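You operate a simulated robot arm through the tools that you are given. There is no shell and no other tool.

You run a simulated two-armed robot. Do the job below in one go: nothing can be reset, and whatever is moved stays where it is left.

## Task
Let the glass cool, lock the keys and wipe off the two spills.
Fine: the grease patch and the sauce splash; hob off, no scourer on a ring while HOT shows; scourer put back. What is to be rubbed or washed off counts as gone when no trace of it is left.

The check looks at the end state, three seconds after you hand in, the way a careful person would. Anything else that was tipped, shoved, dropped, spilled or broken makes it a failure.

## Robot
Two 7-joint arms with fingered hands on one trunk that stands fixed in place. Base frame: the origin is at the foot of the trunk, x ahead of it, y to its left, z up; the work surface is at about z = 0.906. Units: m, rad, N and s.
The left shoulder is at [0.03, 0.136, 1.23], the right one opposite. Each reaches about 1.253 m from its shoulder. Payload 5 kg a hand.
The TCP of each hand is the grasp point between the finger pads, 0.042 m short of the fingertips. In the tool frame z runs along the fingers and y along their closing line. The gripper opens to 0.208 m; its body begins 0.119 m behind the TCP. The gripper is a hand of 4 fingers: y runs from the thumb to the fingers, the wrist lies at [0, 0, -0.332] in the tool frame, and closing takes about 1.5 s.
Orientation is that of the tool frame in the base frame, as a unit quaternion [w, x, y, z]. With the fingers straight down and closing along the base's y, the tool's x points along the base's -x, its y along +y and its z along -z.

## Interface
- The arms move only by the tool drive_tool. It takes "left_rows", "right_rows" or both (then of equal length, played together; a hand with none holds still); each is a list of rows, each a list of 7 numbers: the shift along the tool's x, y, z in units of 25 mm (1.0 is 25 mm), then the turn, a rotation vector about the tool's x, y, z in units of 4 degrees (1.0 is 4 degrees), then the opening, from 0 (shut) to 1 (fully open). In form: [[dx, dy, dz, rx, ry, rz, hand], ...]. A call has 1 to 20 rows; each row shifts and turns the commanded pose from where the row before left it, along the tool's axes as they then stand. A call with a number of a shift or a turn outside -1 to 1 is refused whole. A row lasts 0.2 s, in which the tool goes at most 0.05 m and 0.15 rad; a call with a longer step from one row to the next is refused whole, and so is a gripper value outside its range. Where a pose cannot be reached the arm comes as near as it can. A force on the tool above 40 N (or 10 N above the force at the start of the call, whichever is more), or a blocked arm, ends the call early, and 0.2 s more pass. Each finger travels about 0.072 m/s and halts on what it meets, pressing with about 24 N; the grip force reading is that of the motor and also rises with nothing between the fingers. The clock runs only during rows and for 0.2 s after the last one: add rows that do not move to give the fingers time. The reply holds the time, the measured pose of the TCP, the force on the tool along the base axes, the opening and the grip force, in the units named above and with some noise, with the torque about the TCP (base axes, N m) and any sound that the robot's microphone picked up.
- Cameras (640 x 400 px; columns grow to the right, rows downward): "scene" is now at [0.0457, -0.0218, 1.9585]; the picture's right is [-0.29, -0.96, 0.00], its down [-0.72, 0.22, -0.66] and it looks along [0.63, -0.19, -0.75] (base axes); focal length 322 px, centre (320, 200). "left" rides on the left gripper at [-0.101, 0, -0.145] in its tool frame; the picture's right is [0.00, -1.00, 0.00], its down [0.82, 0.00, -0.57] and it looks along [0.57, 0.00, 0.82] (tool axes); focal length 261 px, centre (320, 200). "right" rides on the right gripper at [0.101, 0, -0.145] in its tool frame; the picture's right is [-0.01, 1.00, 0.00], its down [-0.82, 0.00, -0.57] and it looks along [-0.57, 0.00, 0.82] (tool axes); focal length 261 px, centre (320, 200). There is no depth. A picture from a camera that has moved, and an enlarged one, comes with that camera's place and axes in the base frame and with its lens.
- capture(camera): a new picture of that camera. The clock stands still meanwhile.
- slide_trunk(by): moves the trunk up (or, below 0, down) by that many m; the arms and the scene camera ride with it, the base frame stays. It gives what a move gives, with no picture.
- grasp_type(shape, hand): the hand has 4 fingers and takes this shape, open, in about a second: jaw (thumb against the fingers, like two jaws); tri (thumb and two fingers); tip (a fingertip pinch); poke (one finger out to press); point (the index stretched); flat (the hand flat); cup (the hand cupped); fist (a fist). The gripper value then closes the fingers along that shape, each until it touches; the sizes above hold for jaw. It gives what a move gives, with no picture.
- head_to(pan, tilt): turns the head with the scene camera to pan (to the left, within 2.496 rad either way) and tilt (down, from -0.506 to 1.204), counted from straight ahead of the robot. It gives what a move gives.
- enlarge(camera, box): a new picture of the part [left, top, right, bottom] of that camera's present view, enlarged. The clock stands still meanwhile.
- hand_in(): hands the job in; it is judged then, once.

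Nothing tells you positions but the pictures and the camera data. Unless the task says otherwise, let go and move clear before handing in.

The tools are called after "Call:" as name(argument=value, ...) on one line, values as JSON. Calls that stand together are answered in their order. drive_tool: Moves the arms, as the interface text tells. Its arguments: {"type":"object","properties":{"left_rows":{"type":"array"},"right_rows":{"type":"array"}},"required":[]} The other tools are called the same way: slide_trunk (by) moves the trunk up or down; grasp_type (shape, hand) gives the hand a shape; head_to (pan, tilt) turns the head that bears the scene camera; capture (camera) takes a picture; enlarge (camera, box) takes an enlarged picture of a part of a camera's view; hand_in () hands the job in.

At the start:

```text
time: 0.0
left_ee_pos: [0.7399, 0.0964, 1.2663]
left_orientation: [0.0, 0.0, 1.0, 0.001]
left_force: [0.0, -0.6, 0.0]
left_ft_torque: [0.02, -0.01, 0.01]
left_grip_width: 0.2075
left_grip_force: 0.3
left_shape: jaw
right_ee_pos: [0.7496, -0.4357, 1.2464]
right_orientation: [0.001, -0.001, 1.0, 0.001]
right_force: [-0.1, 0.1, -0.1]
right_ft_torque: [0.01, -0.02, -0.01]
right_grip_width: 0.2077
right_grip_force: 0.1
right_shape: jaw
trunk travel left (down, up): [-0.25, 0.24]
head pan, tilt (commanded): [-0.291, 0.846]
```

scene: 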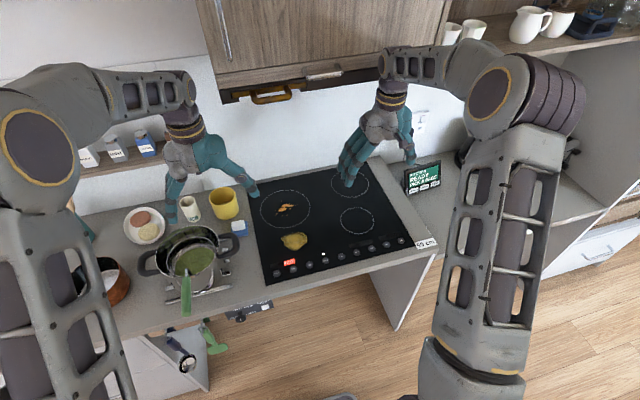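
right: 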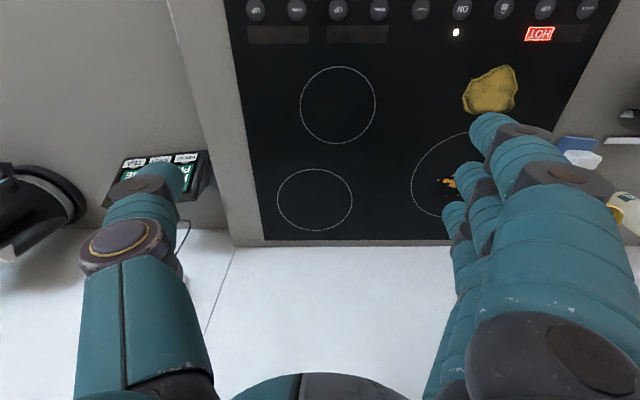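
left: 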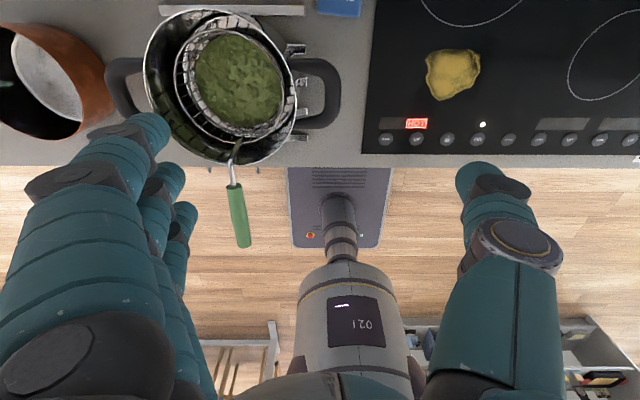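

I see a glass hob with a yellow grease patch near its front, an orange sauce splash on a rear ring, a HOT display, and a blue/white item left of the hob that is probably the scourer. First I'll look closely at the keys, the display and the items around them.

Call:
enlarge(camera="scene", box=[240, 150, 440, 290])

Call:
enlarge(camera="right", box=[230, 0, 640, 60])

Call:
enlarge(camera="left", box=[360, 90, 640, 170])

Call:
enlarge(camera="scene", box=[90, 160, 270, 300])

```text
2.86 times, centred on (340, 220) of scene
camera zoom: at [0.0457, -0.0218, 1.9585], right [-0.29, -0.96, 0.0], down [-0.72, 0.22, -0.66], along [0.63, -0.19, -0.75], focal length 919 px, centre (263, 143)
```

zoom: 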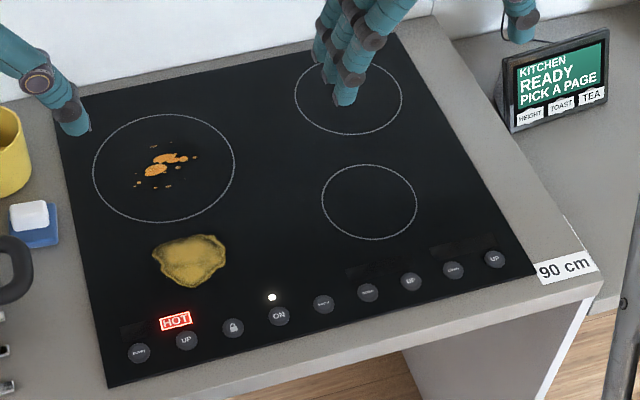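

```text
1.56 times, centred on (435, 30) of right
camera zoom: at [0.6504, -0.4367, 1.3915], right [0.01, 1.0, 0.0], down [0.82, 0.0, 0.57], along [0.57, 0.0, -0.82], focal length 407 px, centre (140, 465)
```

zoom: 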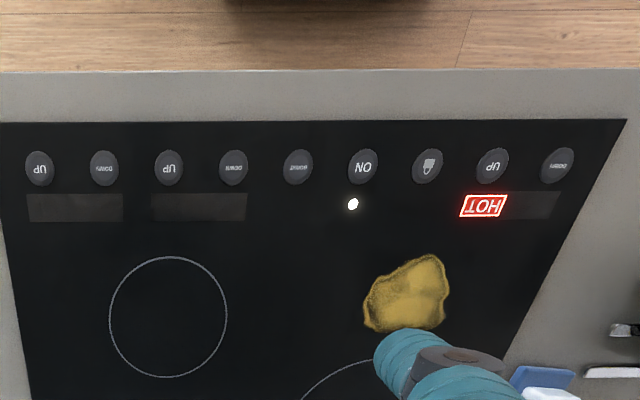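

```text
2.29 times, centred on (500, 130) of left
camera zoom: at [0.8391, 0.098, 1.4108], right [0.0, -1.0, 0.0], down [-0.82, 0.0, 0.57], along [-0.57, 0.0, -0.82], focal length 596 px, centre (-91, 360)
```

zoom: 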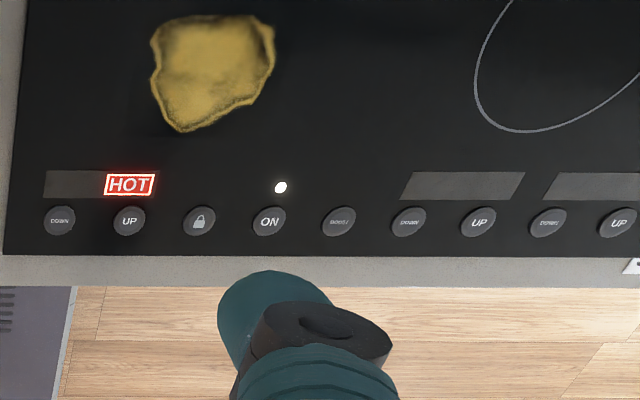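

```text
2.86 times, centred on (180, 230) of scene
camera zoom: at [0.0457, -0.0218, 1.9585], right [-0.29, -0.96, 0.0], down [-0.72, 0.22, -0.66], along [0.63, -0.19, -0.75], focal length 919 px, centre (720, 114)
```

zoom: 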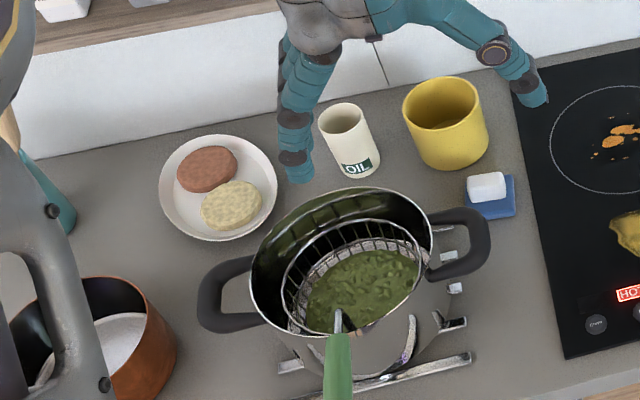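

The white-on-blue item left of the hob looks like the scourer on its rest, and a light above the ON key suggests the hob may still be on. I'll zoom in further.

Call:
enlarge(camera="scene", box=[215, 205, 265, 240])

Call:
enlarge(camera="left", box=[370, 100, 520, 160])

Call:
enlarge(camera="left", box=[500, 100, 640, 160])

Call:
enlarge(camera="scene", box=[270, 235, 420, 285])

Call:
enlarge(camera="scene", box=[395, 150, 460, 260])

```text
11.43 times, centred on (240, 222) of scene
camera zoom: at [0.0457, -0.0218, 1.9585], right [-0.29, -0.96, 0.0], down [-0.72, 0.22, -0.66], along [0.63, -0.19, -0.75], focal length 3677 px, centre (1234, -57)
```

zoom: 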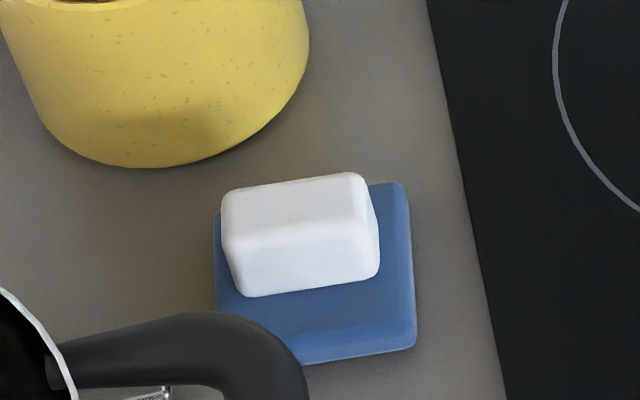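

```text
4.27 times, centred on (445, 130) of left
camera zoom: at [0.8391, 0.098, 1.4108], right [0.0, -1.0, 0.0], down [-0.82, 0.0, 0.57], along [-0.57, 0.0, -0.82], focal length 1112 px, centre (-213, 499)
```

zoom: 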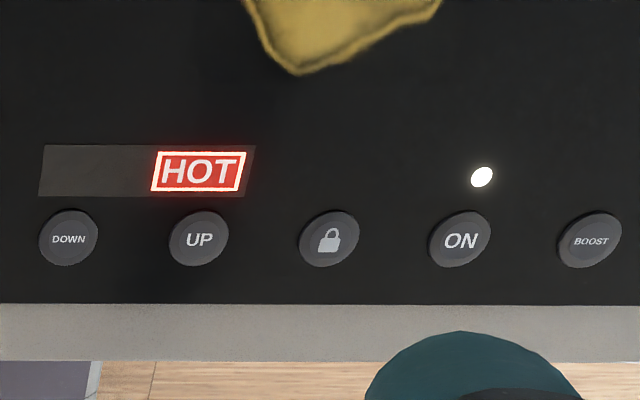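

```text
4.57 times, centred on (570, 130) of left
camera zoom: at [0.8391, 0.098, 1.4108], right [0.0, -1.0, 0.0], down [-0.82, 0.0, 0.57], along [-0.57, 0.0, -0.82], focal length 1192 px, centre (-823, 520)
```

zoom: 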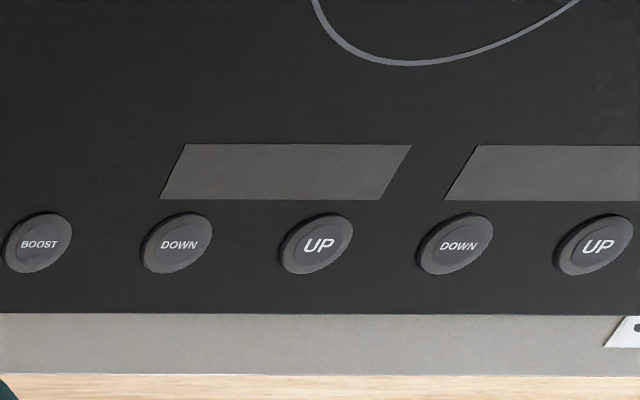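

```text
4.27 times, centred on (345, 260) of scene
camera zoom: at [0.0457, -0.0218, 1.9585], right [-0.29, -0.96, 0.0], down [-0.72, 0.22, -0.66], along [0.63, -0.19, -0.75], focal length 1373 px, centre (213, -56)
```

zoom: 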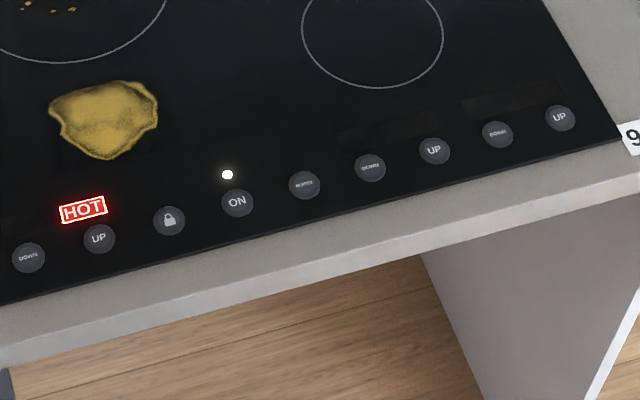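

```text
3.64 times, centred on (428, 205) of scene
camera zoom: at [0.0457, -0.0218, 1.9585], right [-0.29, -0.96, 0.0], down [-0.72, 0.22, -0.66], along [0.63, -0.19, -0.75], focal length 1170 px, centre (-71, 182)
```

zoom: 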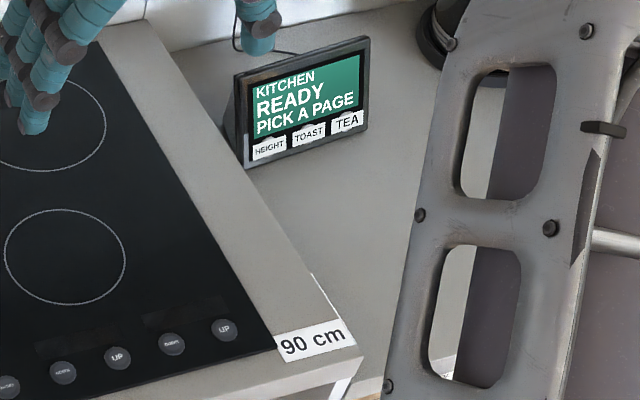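

The power light over ON is lit and HOT shows for the left zone, so I'll have to let it cool, get the hob off and lock the keys. Before moving anything I'll look around with the head to learn the cabinet and wall clearances.

Call:
head_to(pan=-0.1, tilt=0.4)

Call:
capture(camera="scene")

```text
time: 0.9
left_ee_pos: [0.7387, 0.0971, 1.2661]
left_orientation: [0.0, 0.0, 1.0, 0.0]
left_force: [-1.0, -0.3, 1.3]
left_ft_torque: [0.02, 0.02, 0.0]
left_grip_width: 0.2079
left_grip_force: 0.0
left_shape: jaw
right_ee_pos: [0.752, -0.4374, 1.2453]
right_orientation: [0.0, 0.0, 1.0, 0.0]
right_force: [-0.7, -0.1, 0.1]
right_ft_torque: [0.04, 0.03, 0.02]
right_grip_width: 0.2077
right_grip_force: 0.1
right_shape: jaw
trunk travel left (down, up): [-0.25, 0.24]
head pan, tilt (commanded): [-0.099, 0.4]
```

```text
taken
camera scene: at [0.0629, -0.0085, 1.9972], right [-0.1, -0.99, 0.0], down [-0.39, 0.04, -0.92], along [0.92, -0.09, -0.39], focal length 322 px, centre (320, 200)
```

scene: 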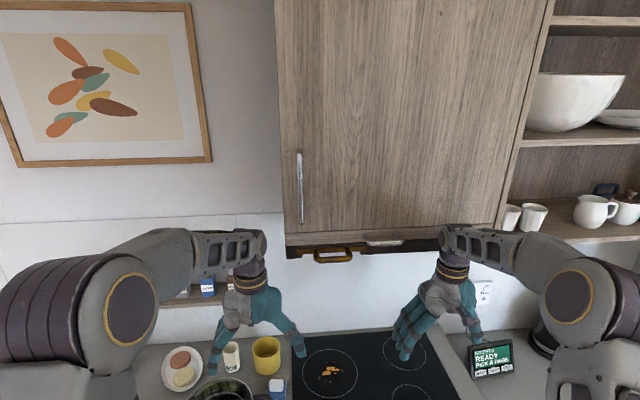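

The wall cabinet's lower edge is at about z ≈ 1.5 and the scourer sits at about (0.87, 0.07). I'll bring the left hand lower and forward so its camera sees the scourer, staying above the pot and mug.

Call:
drive_tool(left_rows=[[0, -1, 1, 0, 0, 0, 1], [0, -1, 1, 0, 0, 0, 1], [0, 0, 1, 0, 0, 0, 1], [-1, 0, 1, 0, 0, 0, 1], [-1, 0, 1, 0, 0, 0, 1], [-1, 0, 0, 0, 0, 0, 1], [-1, 0, 0, 0, 0, 0, 1], [0, 0, 0, 0, 0, 0, 1], [0, 0, 0, 0, 0, 0, 1]])

Call:
capture(camera="left")

Call:
head_to(pan=-0.2, tilt=0.85)

Call:
capture(camera="scene")

```text
time: 2.9
left_ee_pos: [0.8409, 0.0482, 1.1403]
left_orientation: [0.0, -0.001, 1.0, 0.0]
left_force: [0.3, 0.4, 0.0]
left_ft_torque: [0.04, 0.05, -0.02]
left_grip_width: 0.208
left_grip_force: 0.0
left_shape: jaw
right_ee_pos: [0.7523, -0.4374, 1.2462]
right_orientation: [0.0, -0.001, 1.0, 0.0]
right_force: [0.8, -0.1, -0.2]
right_ft_torque: [0.02, 0.04, -0.01]
right_grip_width: 0.2079
right_grip_force: 0.1
right_shape: jaw
trunk travel left (down, up): [-0.25, 0.24]
head pan, tilt (commanded): [-0.099, 0.4]
```

```text
taken
camera left: at [0.9402, 0.0487, 1.284], right [0.0, -1.0, 0.0], down [-0.82, 0.0, 0.57], along [-0.57, 0.0, -0.82], focal length 261 px, centre (320, 200)
```

left: 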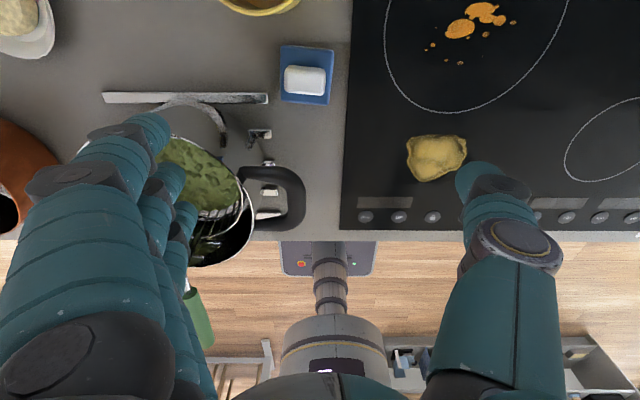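

```text
time: 3.8
left_ee_pos: [0.84, 0.0473, 1.14]
left_orientation: [0.001, 0.0, 1.0, 0.0]
left_force: [0.2, -0.1, -0.1]
left_ft_torque: [0.01, 0.0, 0.01]
left_grip_width: 0.2078
left_grip_force: 0.0
left_shape: jaw
right_ee_pos: [0.753, -0.4369, 1.2467]
right_orientation: [0.001, 0.0, 1.0, -0.001]
right_force: [-0.2, 0.3, 0.1]
right_ft_torque: [0.03, 0.03, 0.0]
right_grip_width: 0.2079
right_grip_force: 0.1
right_shape: jaw
trunk travel left (down, up): [-0.25, 0.24]
head pan, tilt (commanded): [-0.201, 0.85]
```

```text
taken
camera scene: at [0.0473, -0.0149, 1.9583], right [-0.2, -0.98, 0.0], down [-0.74, 0.15, -0.66], along [0.65, -0.13, -0.75], focal length 322 px, centre (320, 200)
```

scene: 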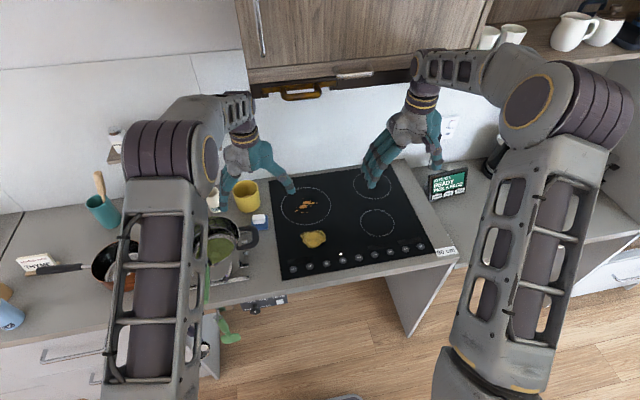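

HOT no longer seems to be lit in the latest pictures, though the light by ON still is. I'll zoom on the display and on the scourer to be sure.

Call:
enlarge(camera="scene", box=[275, 225, 425, 285])

Call:
enlarge(camera="left", box=[340, 180, 500, 240])

Call:
enlarge(camera="left", box=[260, 30, 360, 120])

Call:
enlarge(camera="scene", box=[0, 180, 120, 290])

```text
4.27 times, centred on (350, 255) of scene
camera zoom: at [0.0473, -0.0149, 1.9583], right [-0.2, -0.98, 0.0], down [-0.74, 0.15, -0.66], along [0.65, -0.13, -0.75], focal length 1373 px, centre (192, -35)
```

zoom: 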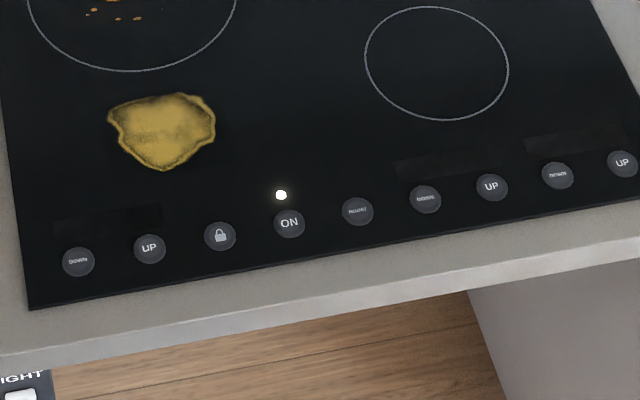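

```text
4.00 times, centred on (420, 210) of left
camera zoom: at [0.9396, 0.049, 1.2845], right [0.0, -1.0, 0.0], down [-0.82, 0.0, 0.57], along [-0.57, 0.0, -0.82], focal length 1043 px, centre (-80, 160)
```

zoom: 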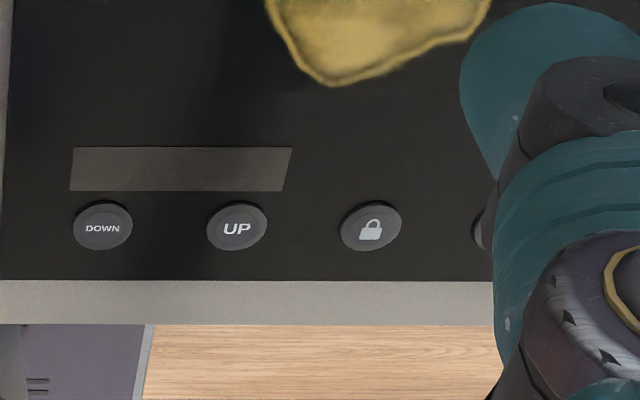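

```text
4.44 times, centred on (310, 75) of left
camera zoom: at [0.9396, 0.049, 1.2845], right [0.0, -1.0, 0.0], down [-0.82, 0.0, 0.57], along [-0.57, 0.0, -0.82], focal length 1158 px, centre (364, 756)
```

zoom: 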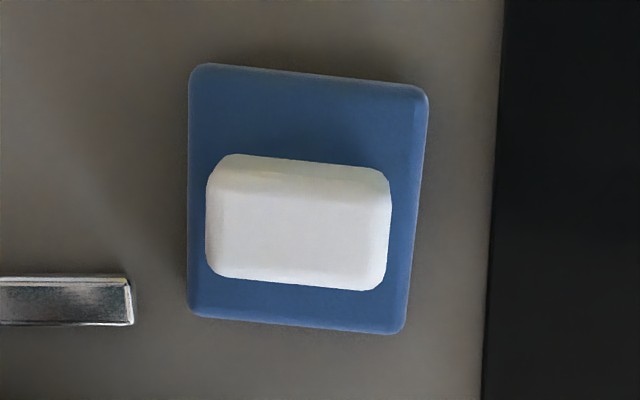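

```text
3.64 times, centred on (60, 235) of scene
camera zoom: at [0.0473, -0.0149, 1.9583], right [-0.2, -0.98, 0.0], down [-0.74, 0.15, -0.66], along [0.65, -0.13, -0.75], focal length 1170 px, centre (1266, 73)
```

zoom: 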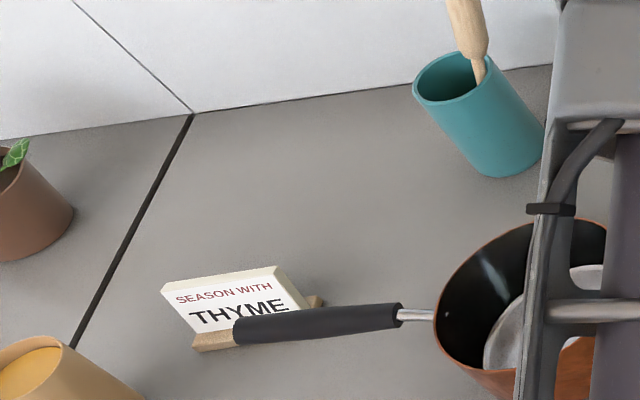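

HOT has gone out, though it might blink, so I'll keep checking it. The scourer looks like a blue pad with a white grip block centred at about (0.877, 0.067). Next I'll shape the right hand into a poke for the keys and see where its fingertip sits.

Call:
grasp_type(shape="poke", hand="right")

Call:
capture(camera="right")

Call:
enlarge(camera="scene", box=[260, 60, 500, 280])

```text
time: 4.7
left_ee_pos: [0.8391, 0.0479, 1.141]
left_orientation: [-0.001, -0.001, 1.0, 0.0]
left_force: [0.3, 0.1, -0.1]
left_ft_torque: [0.0, -0.02, -0.02]
left_grip_width: 0.208
left_grip_force: 0.1
left_shape: jaw
right_ee_pos: [0.751, -0.4373, 1.247]
right_orientation: [0.0, 0.001, 1.0, 0.0]
right_force: [-0.4, -0.3, -0.1]
right_ft_torque: [-0.02, 0.04, 0.03]
right_grip_width: 0.0
right_grip_force: 0.1
right_shape: poke
trunk travel left (down, up): [-0.25, 0.24]
head pan, tilt (commanded): [-0.201, 0.85]
```

```text
taken
camera right: at [0.6504, -0.4368, 1.3915], right [0.01, 1.0, 0.0], down [0.82, 0.0, 0.57], along [0.57, 0.0, -0.82], focal length 261 px, centre (320, 200)
```

right: 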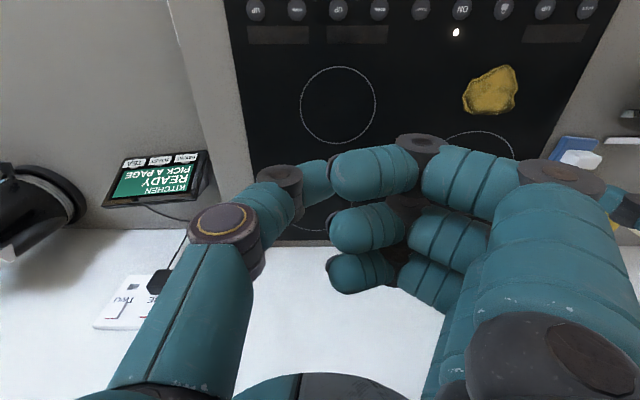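

```text
1.82 times, centred on (380, 170) of scene
camera zoom: at [0.0473, -0.0149, 1.9582], right [-0.2, -0.98, 0.0], down [-0.74, 0.15, -0.66], along [0.65, -0.13, -0.75], focal length 585 px, centre (211, 254)
```

zoom: 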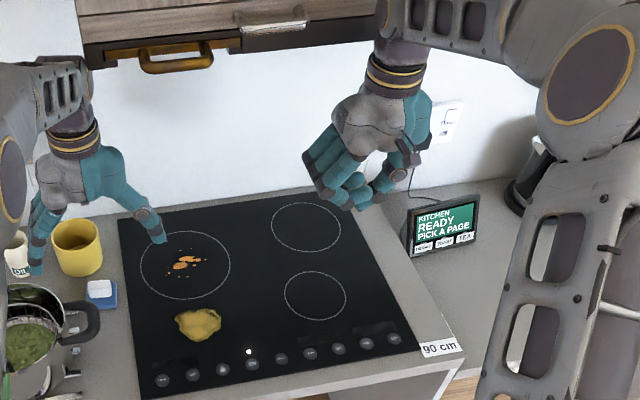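

The poke shape looks curled so far, and the HOT panel is still dark. I'll run a few still rows to let the hand settle and see how the finger lies.

Call:
drive_tool(right_rows=[[0, 0, 0, 0, 0, 0, 1], [0, 0, 0, 0, 0, 0, 1], [0, 0, 0, 0, 0, 0, 1], [0, 0, 0, 0, 0, 0, 1], [0, 0, 0, 0, 0, 0, 1], [0, 0, 0, 0, 0, 0, 1]])

Call:
capture(camera="right")

Call:
enlarge(camera="scene", box=[340, 60, 460, 200])

```text
time: 6.1
left_ee_pos: [0.8402, 0.048, 1.1405]
left_orientation: [0.0, 0.0, 1.0, -0.001]
left_force: [0.1, -0.2, 0.7]
left_ft_torque: [-0.03, 0.0, 0.0]
left_grip_width: 0.2079
left_grip_force: 0.1
left_shape: jaw
right_ee_pos: [0.7514, -0.4376, 1.2472]
right_orientation: [0.0, 0.001, 1.0, 0.0]
right_force: [-0.1, 0.1, 0.5]
right_ft_torque: [0.0, 0.0, 0.03]
right_grip_width: 0.0002
right_grip_force: 0.1
right_shape: poke
trunk travel left (down, up): [-0.25, 0.24]
head pan, tilt (commanded): [-0.201, 0.85]
```

```text
taken
camera right: at [0.6504, -0.4368, 1.3915], right [0.01, 1.0, 0.0], down [0.82, 0.0, 0.57], along [0.57, 0.0, -0.82], focal length 261 px, centre (320, 200)
```

right: 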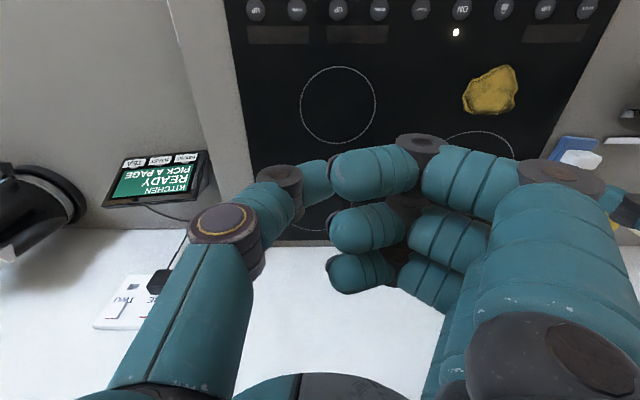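

```text
2.86 times, centred on (400, 130) of scene
camera zoom: at [0.0473, -0.0149, 1.9582], right [-0.2, -0.98, 0.0], down [-0.74, 0.15, -0.66], along [0.65, -0.13, -0.75], focal length 919 px, centre (91, 400)
```

zoom: 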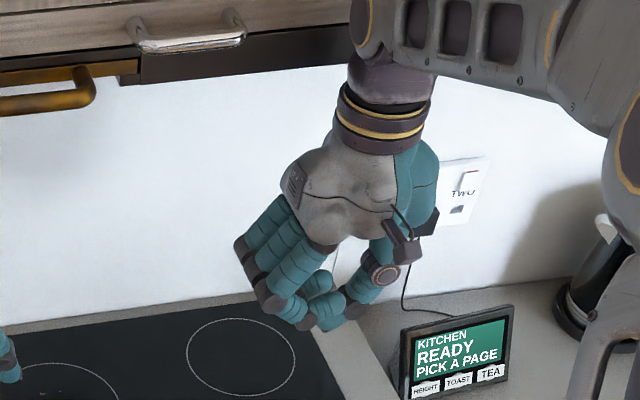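

With poke at full opening all the fingers are curled, so I'll try the "point" shape and compare.

Call:
grasp_type(shape="point", hand="right")

Call:
drive_tool(right_rows=[[0, 0, 0, 0, 0, 0, 1], [0, 0, 0, 0, 0, 0, 1], [0, 0, 0, 0, 0, 0, 1], [0, 0, 0, 0, 0, 0, 1], [0, 0, 0, 0, 0, 0, 1], [0, 0, 0, 0, 0, 0, 1]])

Call:
capture(camera="right")

Call:
enlarge(camera="scene", box=[340, 60, 460, 200])

```text
time: 7.0
left_ee_pos: [0.8385, 0.0475, 1.1395]
left_orientation: [0.0, 0.0, 1.0, 0.0]
left_force: [-0.4, -0.3, -0.4]
left_ft_torque: [-0.01, -0.02, 0.01]
left_grip_width: 0.2077
left_grip_force: 0.2
left_shape: jaw
right_ee_pos: [0.7511, -0.4366, 1.2468]
right_orientation: [0.0, 0.001, 1.0, 0.0]
right_force: [-0.5, -0.1, -0.3]
right_ft_torque: [-0.03, -0.01, -0.04]
right_grip_width: 0.2017
right_grip_force: 0.2
right_shape: point
trunk travel left (down, up): [-0.25, 0.24]
head pan, tilt (commanded): [-0.201, 0.85]
```

```text
time: 8.4
left_ee_pos: [0.8404, 0.0474, 1.1404]
left_orientation: [0.001, 0.0, 1.0, 0.0]
left_force: [-0.2, -0.2, 0.2]
left_ft_torque: [0.0, -0.04, 0.01]
left_grip_width: 0.2079
left_grip_force: 0.0
left_shape: jaw
right_ee_pos: [0.7517, -0.4377, 1.2473]
right_orientation: [0.001, 0.0, 1.0, 0.0]
right_force: [0.4, 0.0, 0.0]
right_ft_torque: [-0.03, 0.01, 0.01]
right_grip_width: 0.2016
right_grip_force: 0.1
right_shape: point
trunk travel left (down, up): [-0.25, 0.24]
head pan, tilt (commanded): [-0.201, 0.85]
```

```text
taken
camera right: at [0.6505, -0.4368, 1.3915], right [0.01, 1.0, 0.0], down [0.82, 0.0, 0.57], along [0.57, 0.0, -0.82], focal length 261 px, centre (320, 200)
```

right: 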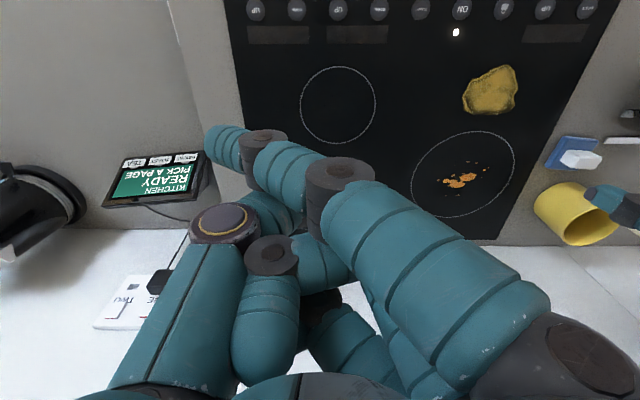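

```text
2.86 times, centred on (400, 130) of scene
camera zoom: at [0.0473, -0.0149, 1.9582], right [-0.2, -0.98, 0.0], down [-0.74, 0.15, -0.66], along [0.65, -0.13, -0.75], focal length 919 px, centre (91, 400)
```

zoom: 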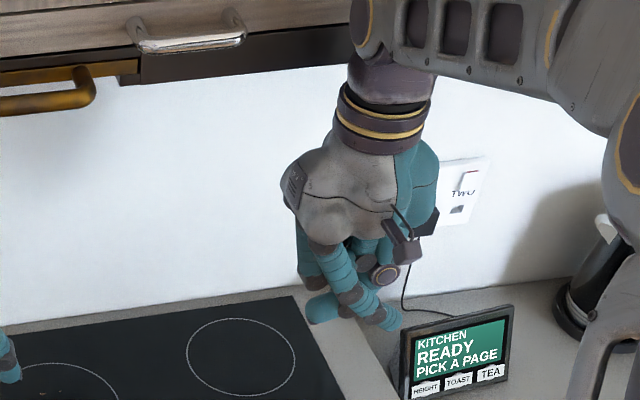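

The "point" index sticks out at a slant, which makes the press harder to aim. I'll look at poke with the hand value at 0 before choosing.

Call:
grasp_type(shape="poke", hand="right")

Call:
drive_tool(right_rows=[[0, 0, 0, 0, 0, 0, 0], [0, 0, 0, 0, 0, 0, 0], [0, 0, 0, 0, 0, 0, 0], [0, 0, 0, 0, 0, 0, 0], [0, 0, 0, 0, 0, 0, 0], [0, 0, 0, 0, 0, 0, 0], [0, 0, 0, 0, 0, 0, 0], [0, 0, 0, 0, 0, 0, 0]])

Call:
capture(camera="right")

Call:
enlarge(camera="scene", box=[340, 60, 460, 200])

Call:
enlarge(camera="scene", box=[275, 225, 425, 285])

```text
time: 9.3
left_ee_pos: [0.8385, 0.0478, 1.1398]
left_orientation: [0.0, -0.001, 1.0, 0.0]
left_force: [-0.6, 0.5, -0.3]
left_ft_torque: [0.02, -0.01, 0.01]
left_grip_width: 0.2078
left_grip_force: 0.1
left_shape: jaw
right_ee_pos: [0.7517, -0.4369, 1.2466]
right_orientation: [0.0, 0.0, 1.0, 0.0]
right_force: [-0.1, -0.1, 0.1]
right_ft_torque: [0.04, -0.02, -0.03]
right_grip_width: 0.0001
right_grip_force: 0.0
right_shape: poke
trunk travel left (down, up): [-0.25, 0.24]
head pan, tilt (commanded): [-0.201, 0.85]
```

```text
time: 11.1
left_ee_pos: [0.8388, 0.0481, 1.1402]
left_orientation: [-0.001, 0.0, 1.0, 0.0]
left_force: [-0.5, -0.4, 0.1]
left_ft_torque: [-0.01, 0.02, 0.0]
left_grip_width: 0.2079
left_grip_force: 0.1
left_shape: jaw
right_ee_pos: [0.752, -0.4361, 1.2458]
right_orientation: [0.0, 0.0, 1.0, 0.0]
right_force: [0.0, 0.5, 0.3]
right_ft_torque: [0.01, 0.0, 0.01]
right_grip_width: 0.0
right_grip_force: 0.0
right_shape: poke
trunk travel left (down, up): [-0.25, 0.24]
head pan, tilt (commanded): [-0.201, 0.85]
```

```text
taken
camera right: at [0.6505, -0.4368, 1.3915], right [0.01, 1.0, 0.0], down [0.82, 0.0, 0.57], along [0.57, 0.0, -0.82], focal length 261 px, centre (320, 200)
```

right: 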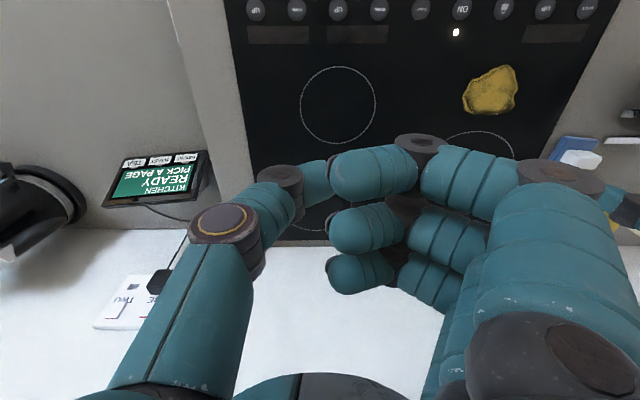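

```text
2.86 times, centred on (400, 130) of scene
camera zoom: at [0.0473, -0.0149, 1.9582], right [-0.2, -0.98, 0.0], down [-0.74, 0.15, -0.66], along [0.65, -0.13, -0.75], focal length 919 px, centre (91, 400)
```

zoom: 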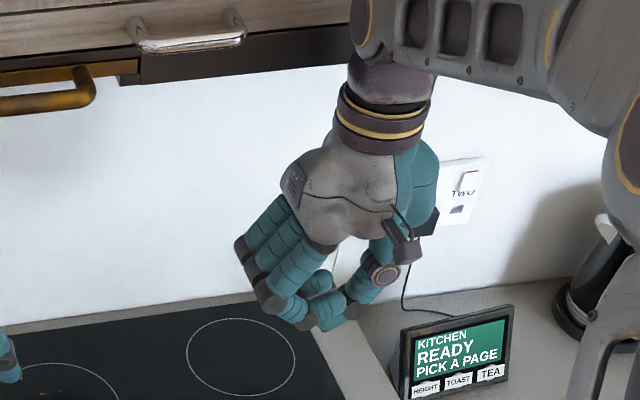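

```text
4.27 times, centred on (350, 255) of scene
camera zoom: at [0.0473, -0.0149, 1.9582], right [-0.2, -0.98, 0.0], down [-0.74, 0.15, -0.66], along [0.65, -0.13, -0.75], focal length 1373 px, centre (192, -35)
```

zoom: 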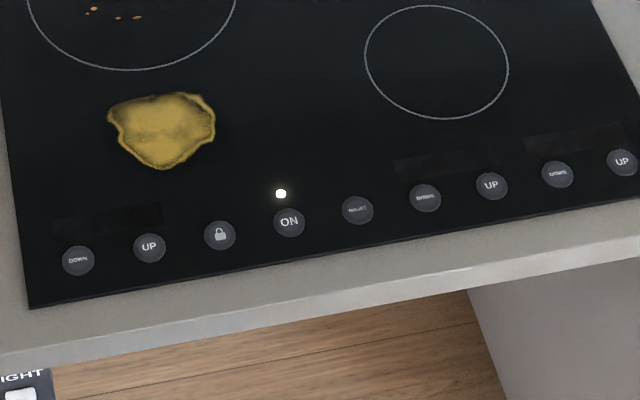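

HOT has stayed dark from about 4 s to 11 s, so it isn't blinking. In poke, the index tip lies close to the tool axis and is the lowest point, so I'll bring the right hand above the ON key at about (0.640, −0.222) for a check.

Call:
drive_tool(right_rows=[[0.496, 0.955, 0.8, 0, 0, 0, 0], [0.496, 0.955, 0.8, 0, 0, 0, 0], [0.496, 0.955, 0.8, 0, 0, 0, 0], [0.496, 0.955, 0.8, 0, 0, 0, 0], [0.496, 0.955, 0.8, 0, 0, 0, 0], [0.496, 0.955, 0.8, 0, 0, 0, 0], [0.496, 0.955, 0.8, 0, 0, 0, 0], [0.496, 0.955, 0.8, 0, 0, 0, 0], [0.496, 0.955, 0.8, 0, 0, 0, 0], [0, 0, 0, 0, 0, 0, 0], [0, 0, 0, 0, 0, 0, 0]])

Call:
capture(camera="right")

Call:
enlarge(camera="scene", box=[260, 150, 440, 290])

Call:
capture(camera="left")

```text
time: 13.5
left_ee_pos: [0.8382, 0.0479, 1.1404]
left_orientation: [0.0, 0.001, 1.0, 0.001]
left_force: [0.3, 0.9, 0.2]
left_ft_torque: [-0.04, -0.01, 0.0]
left_grip_width: 0.208
left_grip_force: 0.1
left_shape: jaw
right_ee_pos: [0.6401, -0.22, 1.0666]
right_orientation: [0.0, -0.001, 1.0, 0.0]
right_force: [-0.4, 0.0, -0.2]
right_ft_torque: [-0.02, 0.01, -0.04]
right_grip_width: 0.0001
right_grip_force: 0.1
right_shape: poke
trunk travel left (down, up): [-0.25, 0.24]
head pan, tilt (commanded): [-0.201, 0.85]
```

```text
taken
camera right: at [0.5384, -0.2201, 1.2124], right [0.01, 1.0, 0.0], down [0.82, 0.0, 0.57], along [0.57, 0.0, -0.82], focal length 261 px, centre (320, 200)
```

right: 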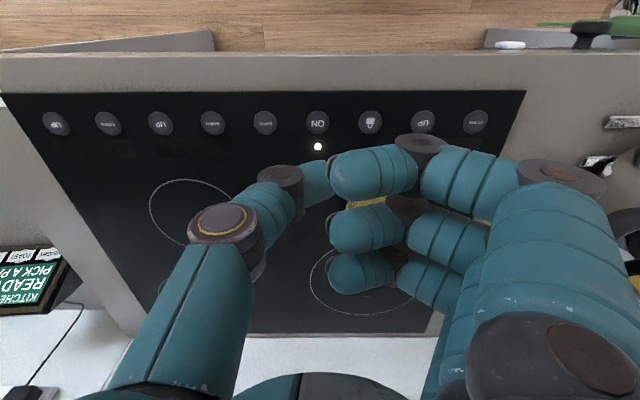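

```text
2.86 times, centred on (350, 220) of scene
camera zoom: at [0.0473, -0.0142, 1.9582], right [-0.2, -0.98, 0.0], down [-0.74, 0.15, -0.66], along [0.65, -0.13, -0.75], focal length 919 px, centre (234, 143)
```

zoom: 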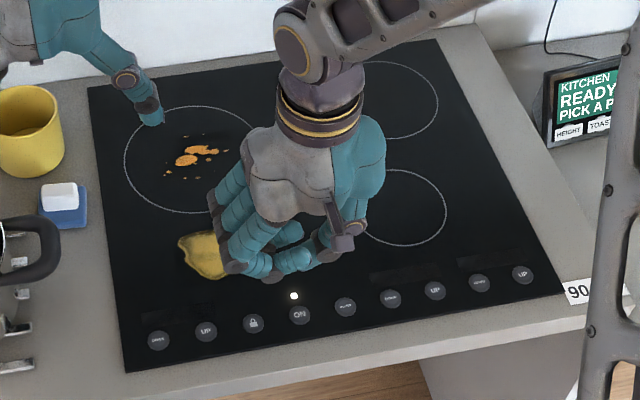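

```text
taken
camera left: at [0.9397, 0.0496, 1.2844], right [0.0, -1.0, 0.0], down [-0.82, 0.0, 0.57], along [-0.57, 0.0, -0.82], focal length 261 px, centre (320, 200)
```

left: 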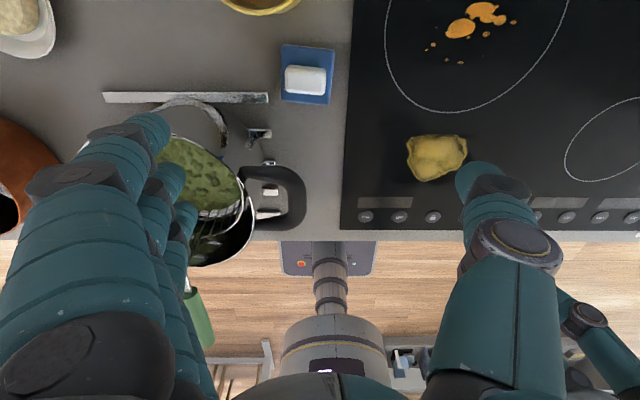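

ON is confirmed at about (0.638, −0.222) and the hand is right above it. I'll zoom on the fingertips to see which part is lowest.

Call:
enlarge(camera="scene", box=[310, 180, 380, 260])

Call:
enlarge(camera="right", box=[230, 90, 470, 310])

```text
5.00 times, centred on (345, 220) of scene
camera zoom: at [0.0473, -0.0142, 1.9582], right [-0.2, -0.98, 0.0], down [-0.74, 0.15, -0.66], along [0.65, -0.13, -0.75], focal length 1609 px, centre (195, 100)
```

zoom: 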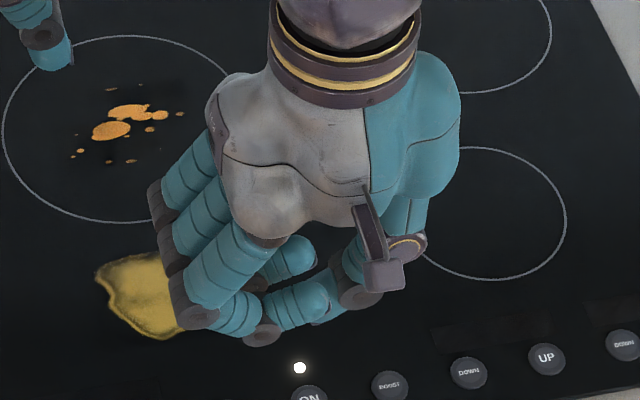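

```text
1.82 times, centred on (350, 200) of right
camera zoom: at [0.5384, -0.2201, 1.2124], right [0.01, 1.0, 0.0], down [0.82, 0.0, 0.57], along [0.57, 0.0, -0.82], focal length 474 px, centre (266, 200)
```

zoom: 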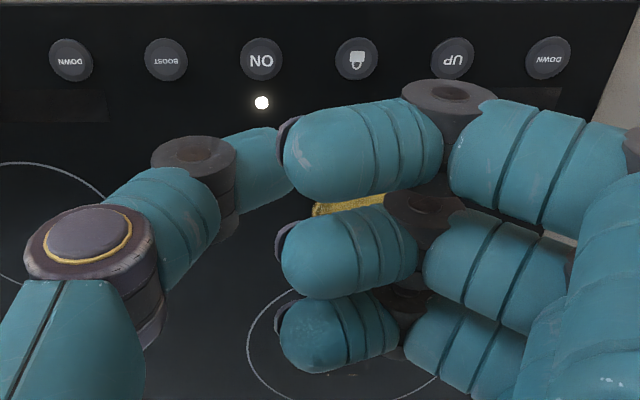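

In poke the bent joint sits lower than the fingertip, so it would be a clumsy presser. "Point" gives one clear stretched fingertip, so I'll switch to it here and measure where the tip lies from two cameras.

Call:
grasp_type(shape="point", hand="right")

Call:
drive_tool(right_rows=[[0, 0, 0, 0, 0, 0, 1], [0, 0, 0, 0, 0, 0, 1], [0, 0, 0, 0, 0, 0, 1]])

Call:
enlarge(camera="scene", box=[300, 170, 400, 270])

Call:
capture(camera="right")

```text
time: 14.4
left_ee_pos: [0.8404, 0.0476, 1.1396]
left_orientation: [0.0, 0.001, 1.0, 0.0]
left_force: [0.5, 0.6, -0.5]
left_ft_torque: [0.01, 0.02, -0.01]
left_grip_width: 0.2077
left_grip_force: 0.0
left_shape: jaw
right_ee_pos: [0.6392, -0.2193, 1.0677]
right_orientation: [0.0, -0.001, 1.0, 0.0]
right_force: [-0.1, 0.4, -0.4]
right_ft_torque: [-0.03, 0.01, -0.01]
right_grip_width: 0.2015
right_grip_force: 0.0
right_shape: point
trunk travel left (down, up): [-0.25, 0.24]
head pan, tilt (commanded): [-0.201, 0.85]
```

```text
time: 15.2
left_ee_pos: [0.8393, 0.0474, 1.1401]
left_orientation: [0.0, 0.0, 1.0, 0.0]
left_force: [-0.1, -0.4, 0.6]
left_ft_torque: [0.0, 0.0, 0.01]
left_grip_width: 0.2078
left_grip_force: 0.1
left_shape: jaw
right_ee_pos: [0.6395, -0.2208, 1.0673]
right_orientation: [-0.001, 0.0, 1.0, 0.0]
right_force: [0.0, 0.0, 0.0]
right_ft_torque: [-0.01, 0.0, -0.02]
right_grip_width: 0.2019
right_grip_force: 0.1
right_shape: point
trunk travel left (down, up): [-0.25, 0.24]
head pan, tilt (commanded): [-0.201, 0.85]
```

```text
4.00 times, centred on (350, 220) of scene
camera zoom: at [0.0473, -0.0148, 1.9582], right [-0.2, -0.98, 0.0], down [-0.74, 0.15, -0.66], along [0.65, -0.13, -0.75], focal length 1287 px, centre (200, 120)
```

zoom: 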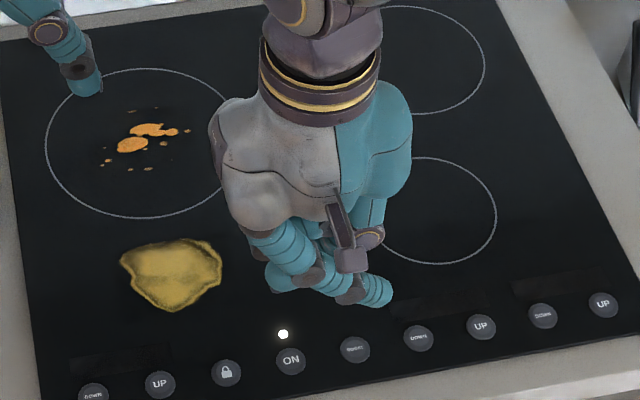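

```text
taken
camera right: at [0.5384, -0.2206, 1.2124], right [0.01, 1.0, 0.0], down [0.82, 0.0, 0.57], along [0.57, 0.0, -0.82], focal length 261 px, centre (320, 200)
```

right: 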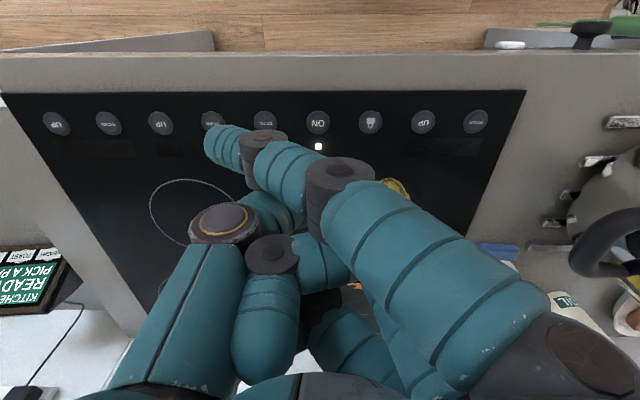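

In "point" the index tip actually ends higher than the grasp point and off to one side. I'll check the "tip" pinch closed, since it should give a compact tip on the tool axis.

Call:
grasp_type(shape="tip", hand="right")

Call:
drive_tool(right_rows=[[0, 0, 0, 0, 0, 0, 0], [0, 0, 0, 0, 0, 0, 0], [0, 0, 0, 0, 0, 0, 0], [0, 0, 0, 0, 0, 0, 0], [0, 0, 0, 0, 0, 0, 0], [0, 0, 0, 0, 0, 0, 0], [0, 0, 0, 0, 0, 0, 0], [0, 0, 0, 0, 0, 0, 0], [0, 0, 0, 0, 0, 0, 0]])

Call:
enlarge(camera="scene", box=[300, 170, 400, 270])

Call:
capture(camera="right")

```text
time: 16.1
left_ee_pos: [0.839, 0.0486, 1.1397]
left_orientation: [0.0, 0.0, 1.0, -0.001]
left_force: [0.4, 0.7, 0.8]
left_ft_torque: [0.01, 0.01, 0.0]
left_grip_width: 0.2078
left_grip_force: 0.0
left_shape: jaw
right_ee_pos: [0.6395, -0.2211, 1.0673]
right_orientation: [0.0, 0.0, 1.0, 0.0]
right_force: [0.1, -0.3, -0.3]
right_ft_torque: [0.01, -0.02, 0.01]
right_grip_width: 0.2077
right_grip_force: 0.1
right_shape: tip
trunk travel left (down, up): [-0.25, 0.24]
head pan, tilt (commanded): [-0.201, 0.85]
```

```text
time: 18.1
left_ee_pos: [0.8402, 0.0478, 1.1403]
left_orientation: [0.0, 0.001, 1.0, -0.001]
left_force: [0.4, -0.1, 0.1]
left_ft_torque: [-0.01, 0.01, -0.01]
left_grip_width: 0.2078
left_grip_force: 0.0
left_shape: jaw
right_ee_pos: [0.6396, -0.2209, 1.0676]
right_orientation: [0.001, 0.0, 1.0, 0.001]
right_force: [0.5, 0.4, 0.0]
right_ft_torque: [0.0, -0.04, 0.01]
right_grip_width: 0.0002
right_grip_force: 24.4
right_shape: tip
trunk travel left (down, up): [-0.25, 0.24]
head pan, tilt (commanded): [-0.201, 0.85]
```

```text
4.00 times, centred on (350, 220) of scene
camera zoom: at [0.0473, -0.0148, 1.9582], right [-0.2, -0.98, 0.0], down [-0.74, 0.15, -0.66], along [0.65, -0.13, -0.75], focal length 1287 px, centre (200, 120)
```

zoom: 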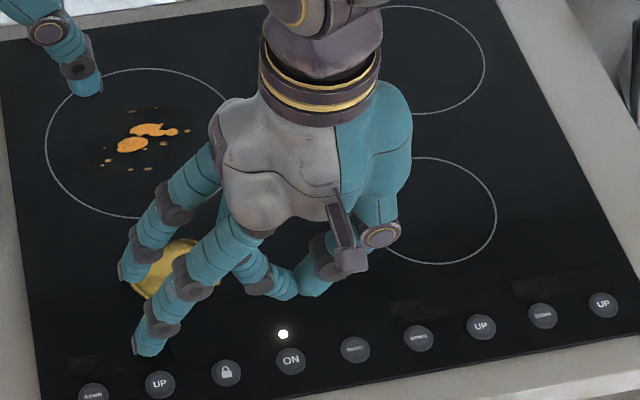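

```text
taken
camera right: at [0.5384, -0.2207, 1.2124], right [0.01, 1.0, 0.0], down [0.82, 0.0, 0.57], along [0.57, 0.0, -0.82], focal length 261 px, centre (320, 200)
```

right: 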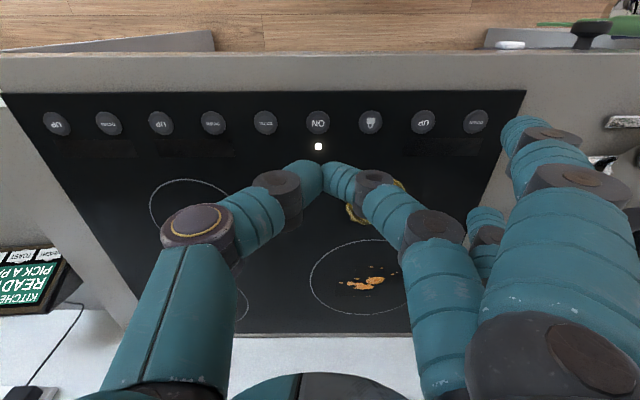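

With "tip" closed, the middle finger and thumb make a neat point on the tool axis, and the open index and ring fingers are slightly higher. I'll tilt the hand about 10° to lift those open fingers and come down close above ON.

Call:
drive_tool(right_rows=[[0, -0.3, 0, -1, 0, 0, 0], [0, 0, 0, -1, 0, 0, 0], [0, 0, 0, -1, 0, 0, 0], [0, -0.207, 0.978, 0, 0, 0, 0], [0, -0.207, 0.978, 0, 0, 0, 0], [0, -0.207, 0.978, 0, 0, 0, 0], [0, 0, 0, 0, 0, 0, 0], [0, 0, 0, 0, 0, 0, 0]])

Call:
capture(camera="right")

Call:
enlarge(camera="scene", box=[280, 180, 400, 270])

```text
time: 19.9
left_ee_pos: [0.8394, 0.0485, 1.1415]
left_orientation: [0.0, 0.0, 1.0, 0.0]
left_force: [-0.3, -0.5, 1.0]
left_ft_torque: [-0.03, 0.03, 0.02]
left_grip_width: 0.2082
left_grip_force: 0.1
left_shape: jaw
right_ee_pos: [0.6385, -0.2302, 0.9905]
right_orientation: [0.001, 0.0, 0.994, 0.105]
right_force: [0.0, 0.0, 0.4]
right_ft_torque: [0.03, -0.02, 0.01]
right_grip_width: 0.0
right_grip_force: 23.7
right_shape: tip
trunk travel left (down, up): [-0.25, 0.24]
head pan, tilt (commanded): [-0.201, 0.85]
```

```text
taken
camera right: at [0.5378, -0.2594, 1.1328], right [0.01, 0.98, 0.21], down [0.82, -0.12, 0.56], along [0.57, 0.17, -0.8], focal length 261 px, centre (320, 200)
```

right: 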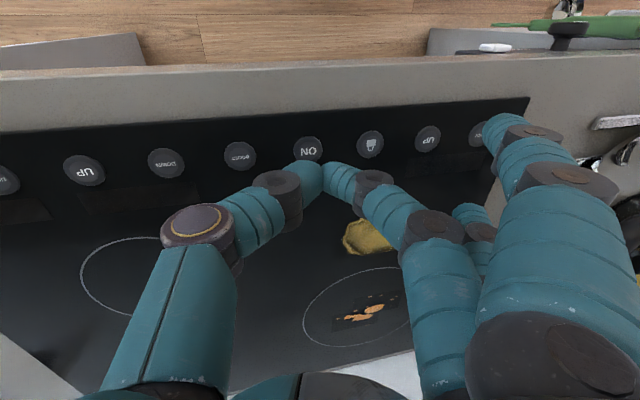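

```text
4.44 times, centred on (340, 225) of scene
camera zoom: at [0.0477, -0.0151, 1.9582], right [-0.2, -0.98, 0.0], down [-0.74, 0.15, -0.66], along [0.65, -0.13, -0.75], focal length 1430 px, centre (231, 89)
```

zoom: 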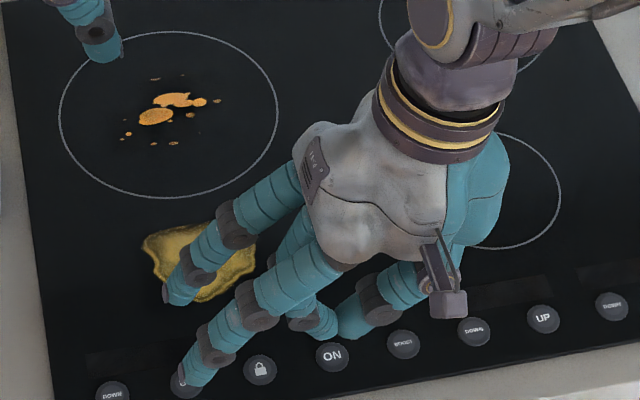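

The pinch tip is centred over ON, about 4 cm above the glass. I'll go down slowly and read the force.

Call:
drive_tool(right_rows=[[0, -0.207, 0.978, 0, 0, 0, 0], [0, -0.041, 0.196, 0, 0, 0, 0], [0, -0.041, 0.196, 0, 0, 0, 0], [0, 0, 0, 0, 0, 0, 0]])

Call:
enlarge(camera="scene", box=[280, 200, 400, 280])

Call:
enlarge(camera="right", box=[220, 90, 460, 240])

```text
time: 20.9
left_ee_pos: [0.8391, 0.0466, 1.1411]
left_orientation: [0.0, 0.0, 1.0, 0.0]
left_force: [-1.5, -0.3, 0.1]
left_ft_torque: [-0.02, -0.02, 0.02]
left_grip_width: 0.2075
left_grip_force: 0.0
left_shape: jaw
right_ee_pos: [0.6395, -0.2289, 0.9573]
right_orientation: [0.0, 0.0, 0.995, 0.104]
right_force: [-0.1, -0.5, -0.4]
right_ft_torque: [-0.01, -0.01, 0.01]
right_grip_width: 0.0
right_grip_force: 23.9
right_shape: tip
trunk travel left (down, up): [-0.25, 0.24]
head pan, tilt (commanded): [-0.201, 0.85]
```

```text
5.00 times, centred on (340, 240) of scene
camera zoom: at [0.047, -0.0147, 1.9582], right [-0.2, -0.98, 0.0], down [-0.74, 0.15, -0.66], along [0.65, -0.13, -0.75], focal length 1609 px, centre (220, 0)
```

zoom: 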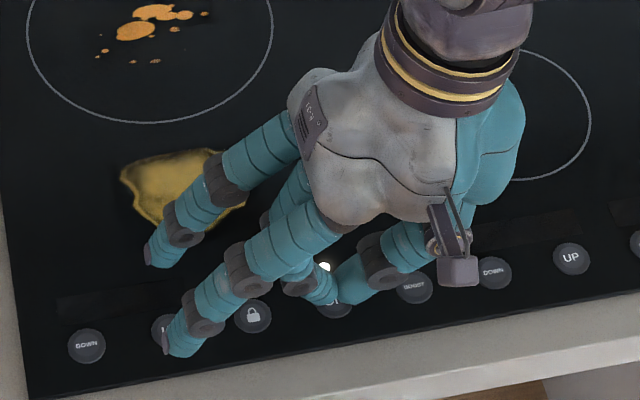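

```text
2.67 times, centred on (340, 165) of right
camera zoom: at [0.5386, -0.2593, 1.0994], right [0.01, 0.98, 0.21], down [0.82, -0.12, 0.56], along [0.57, 0.17, -0.8], focal length 695 px, centre (267, 293)
```

zoom: 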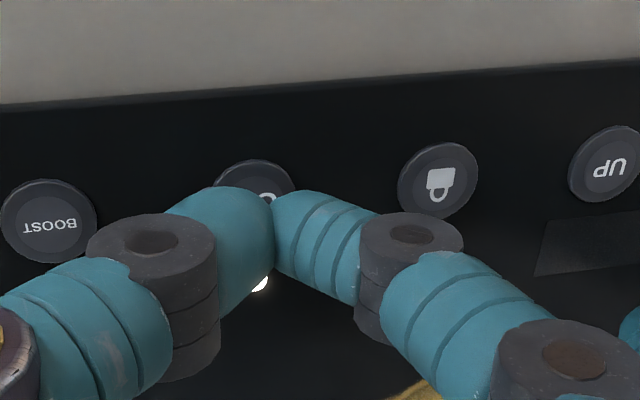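

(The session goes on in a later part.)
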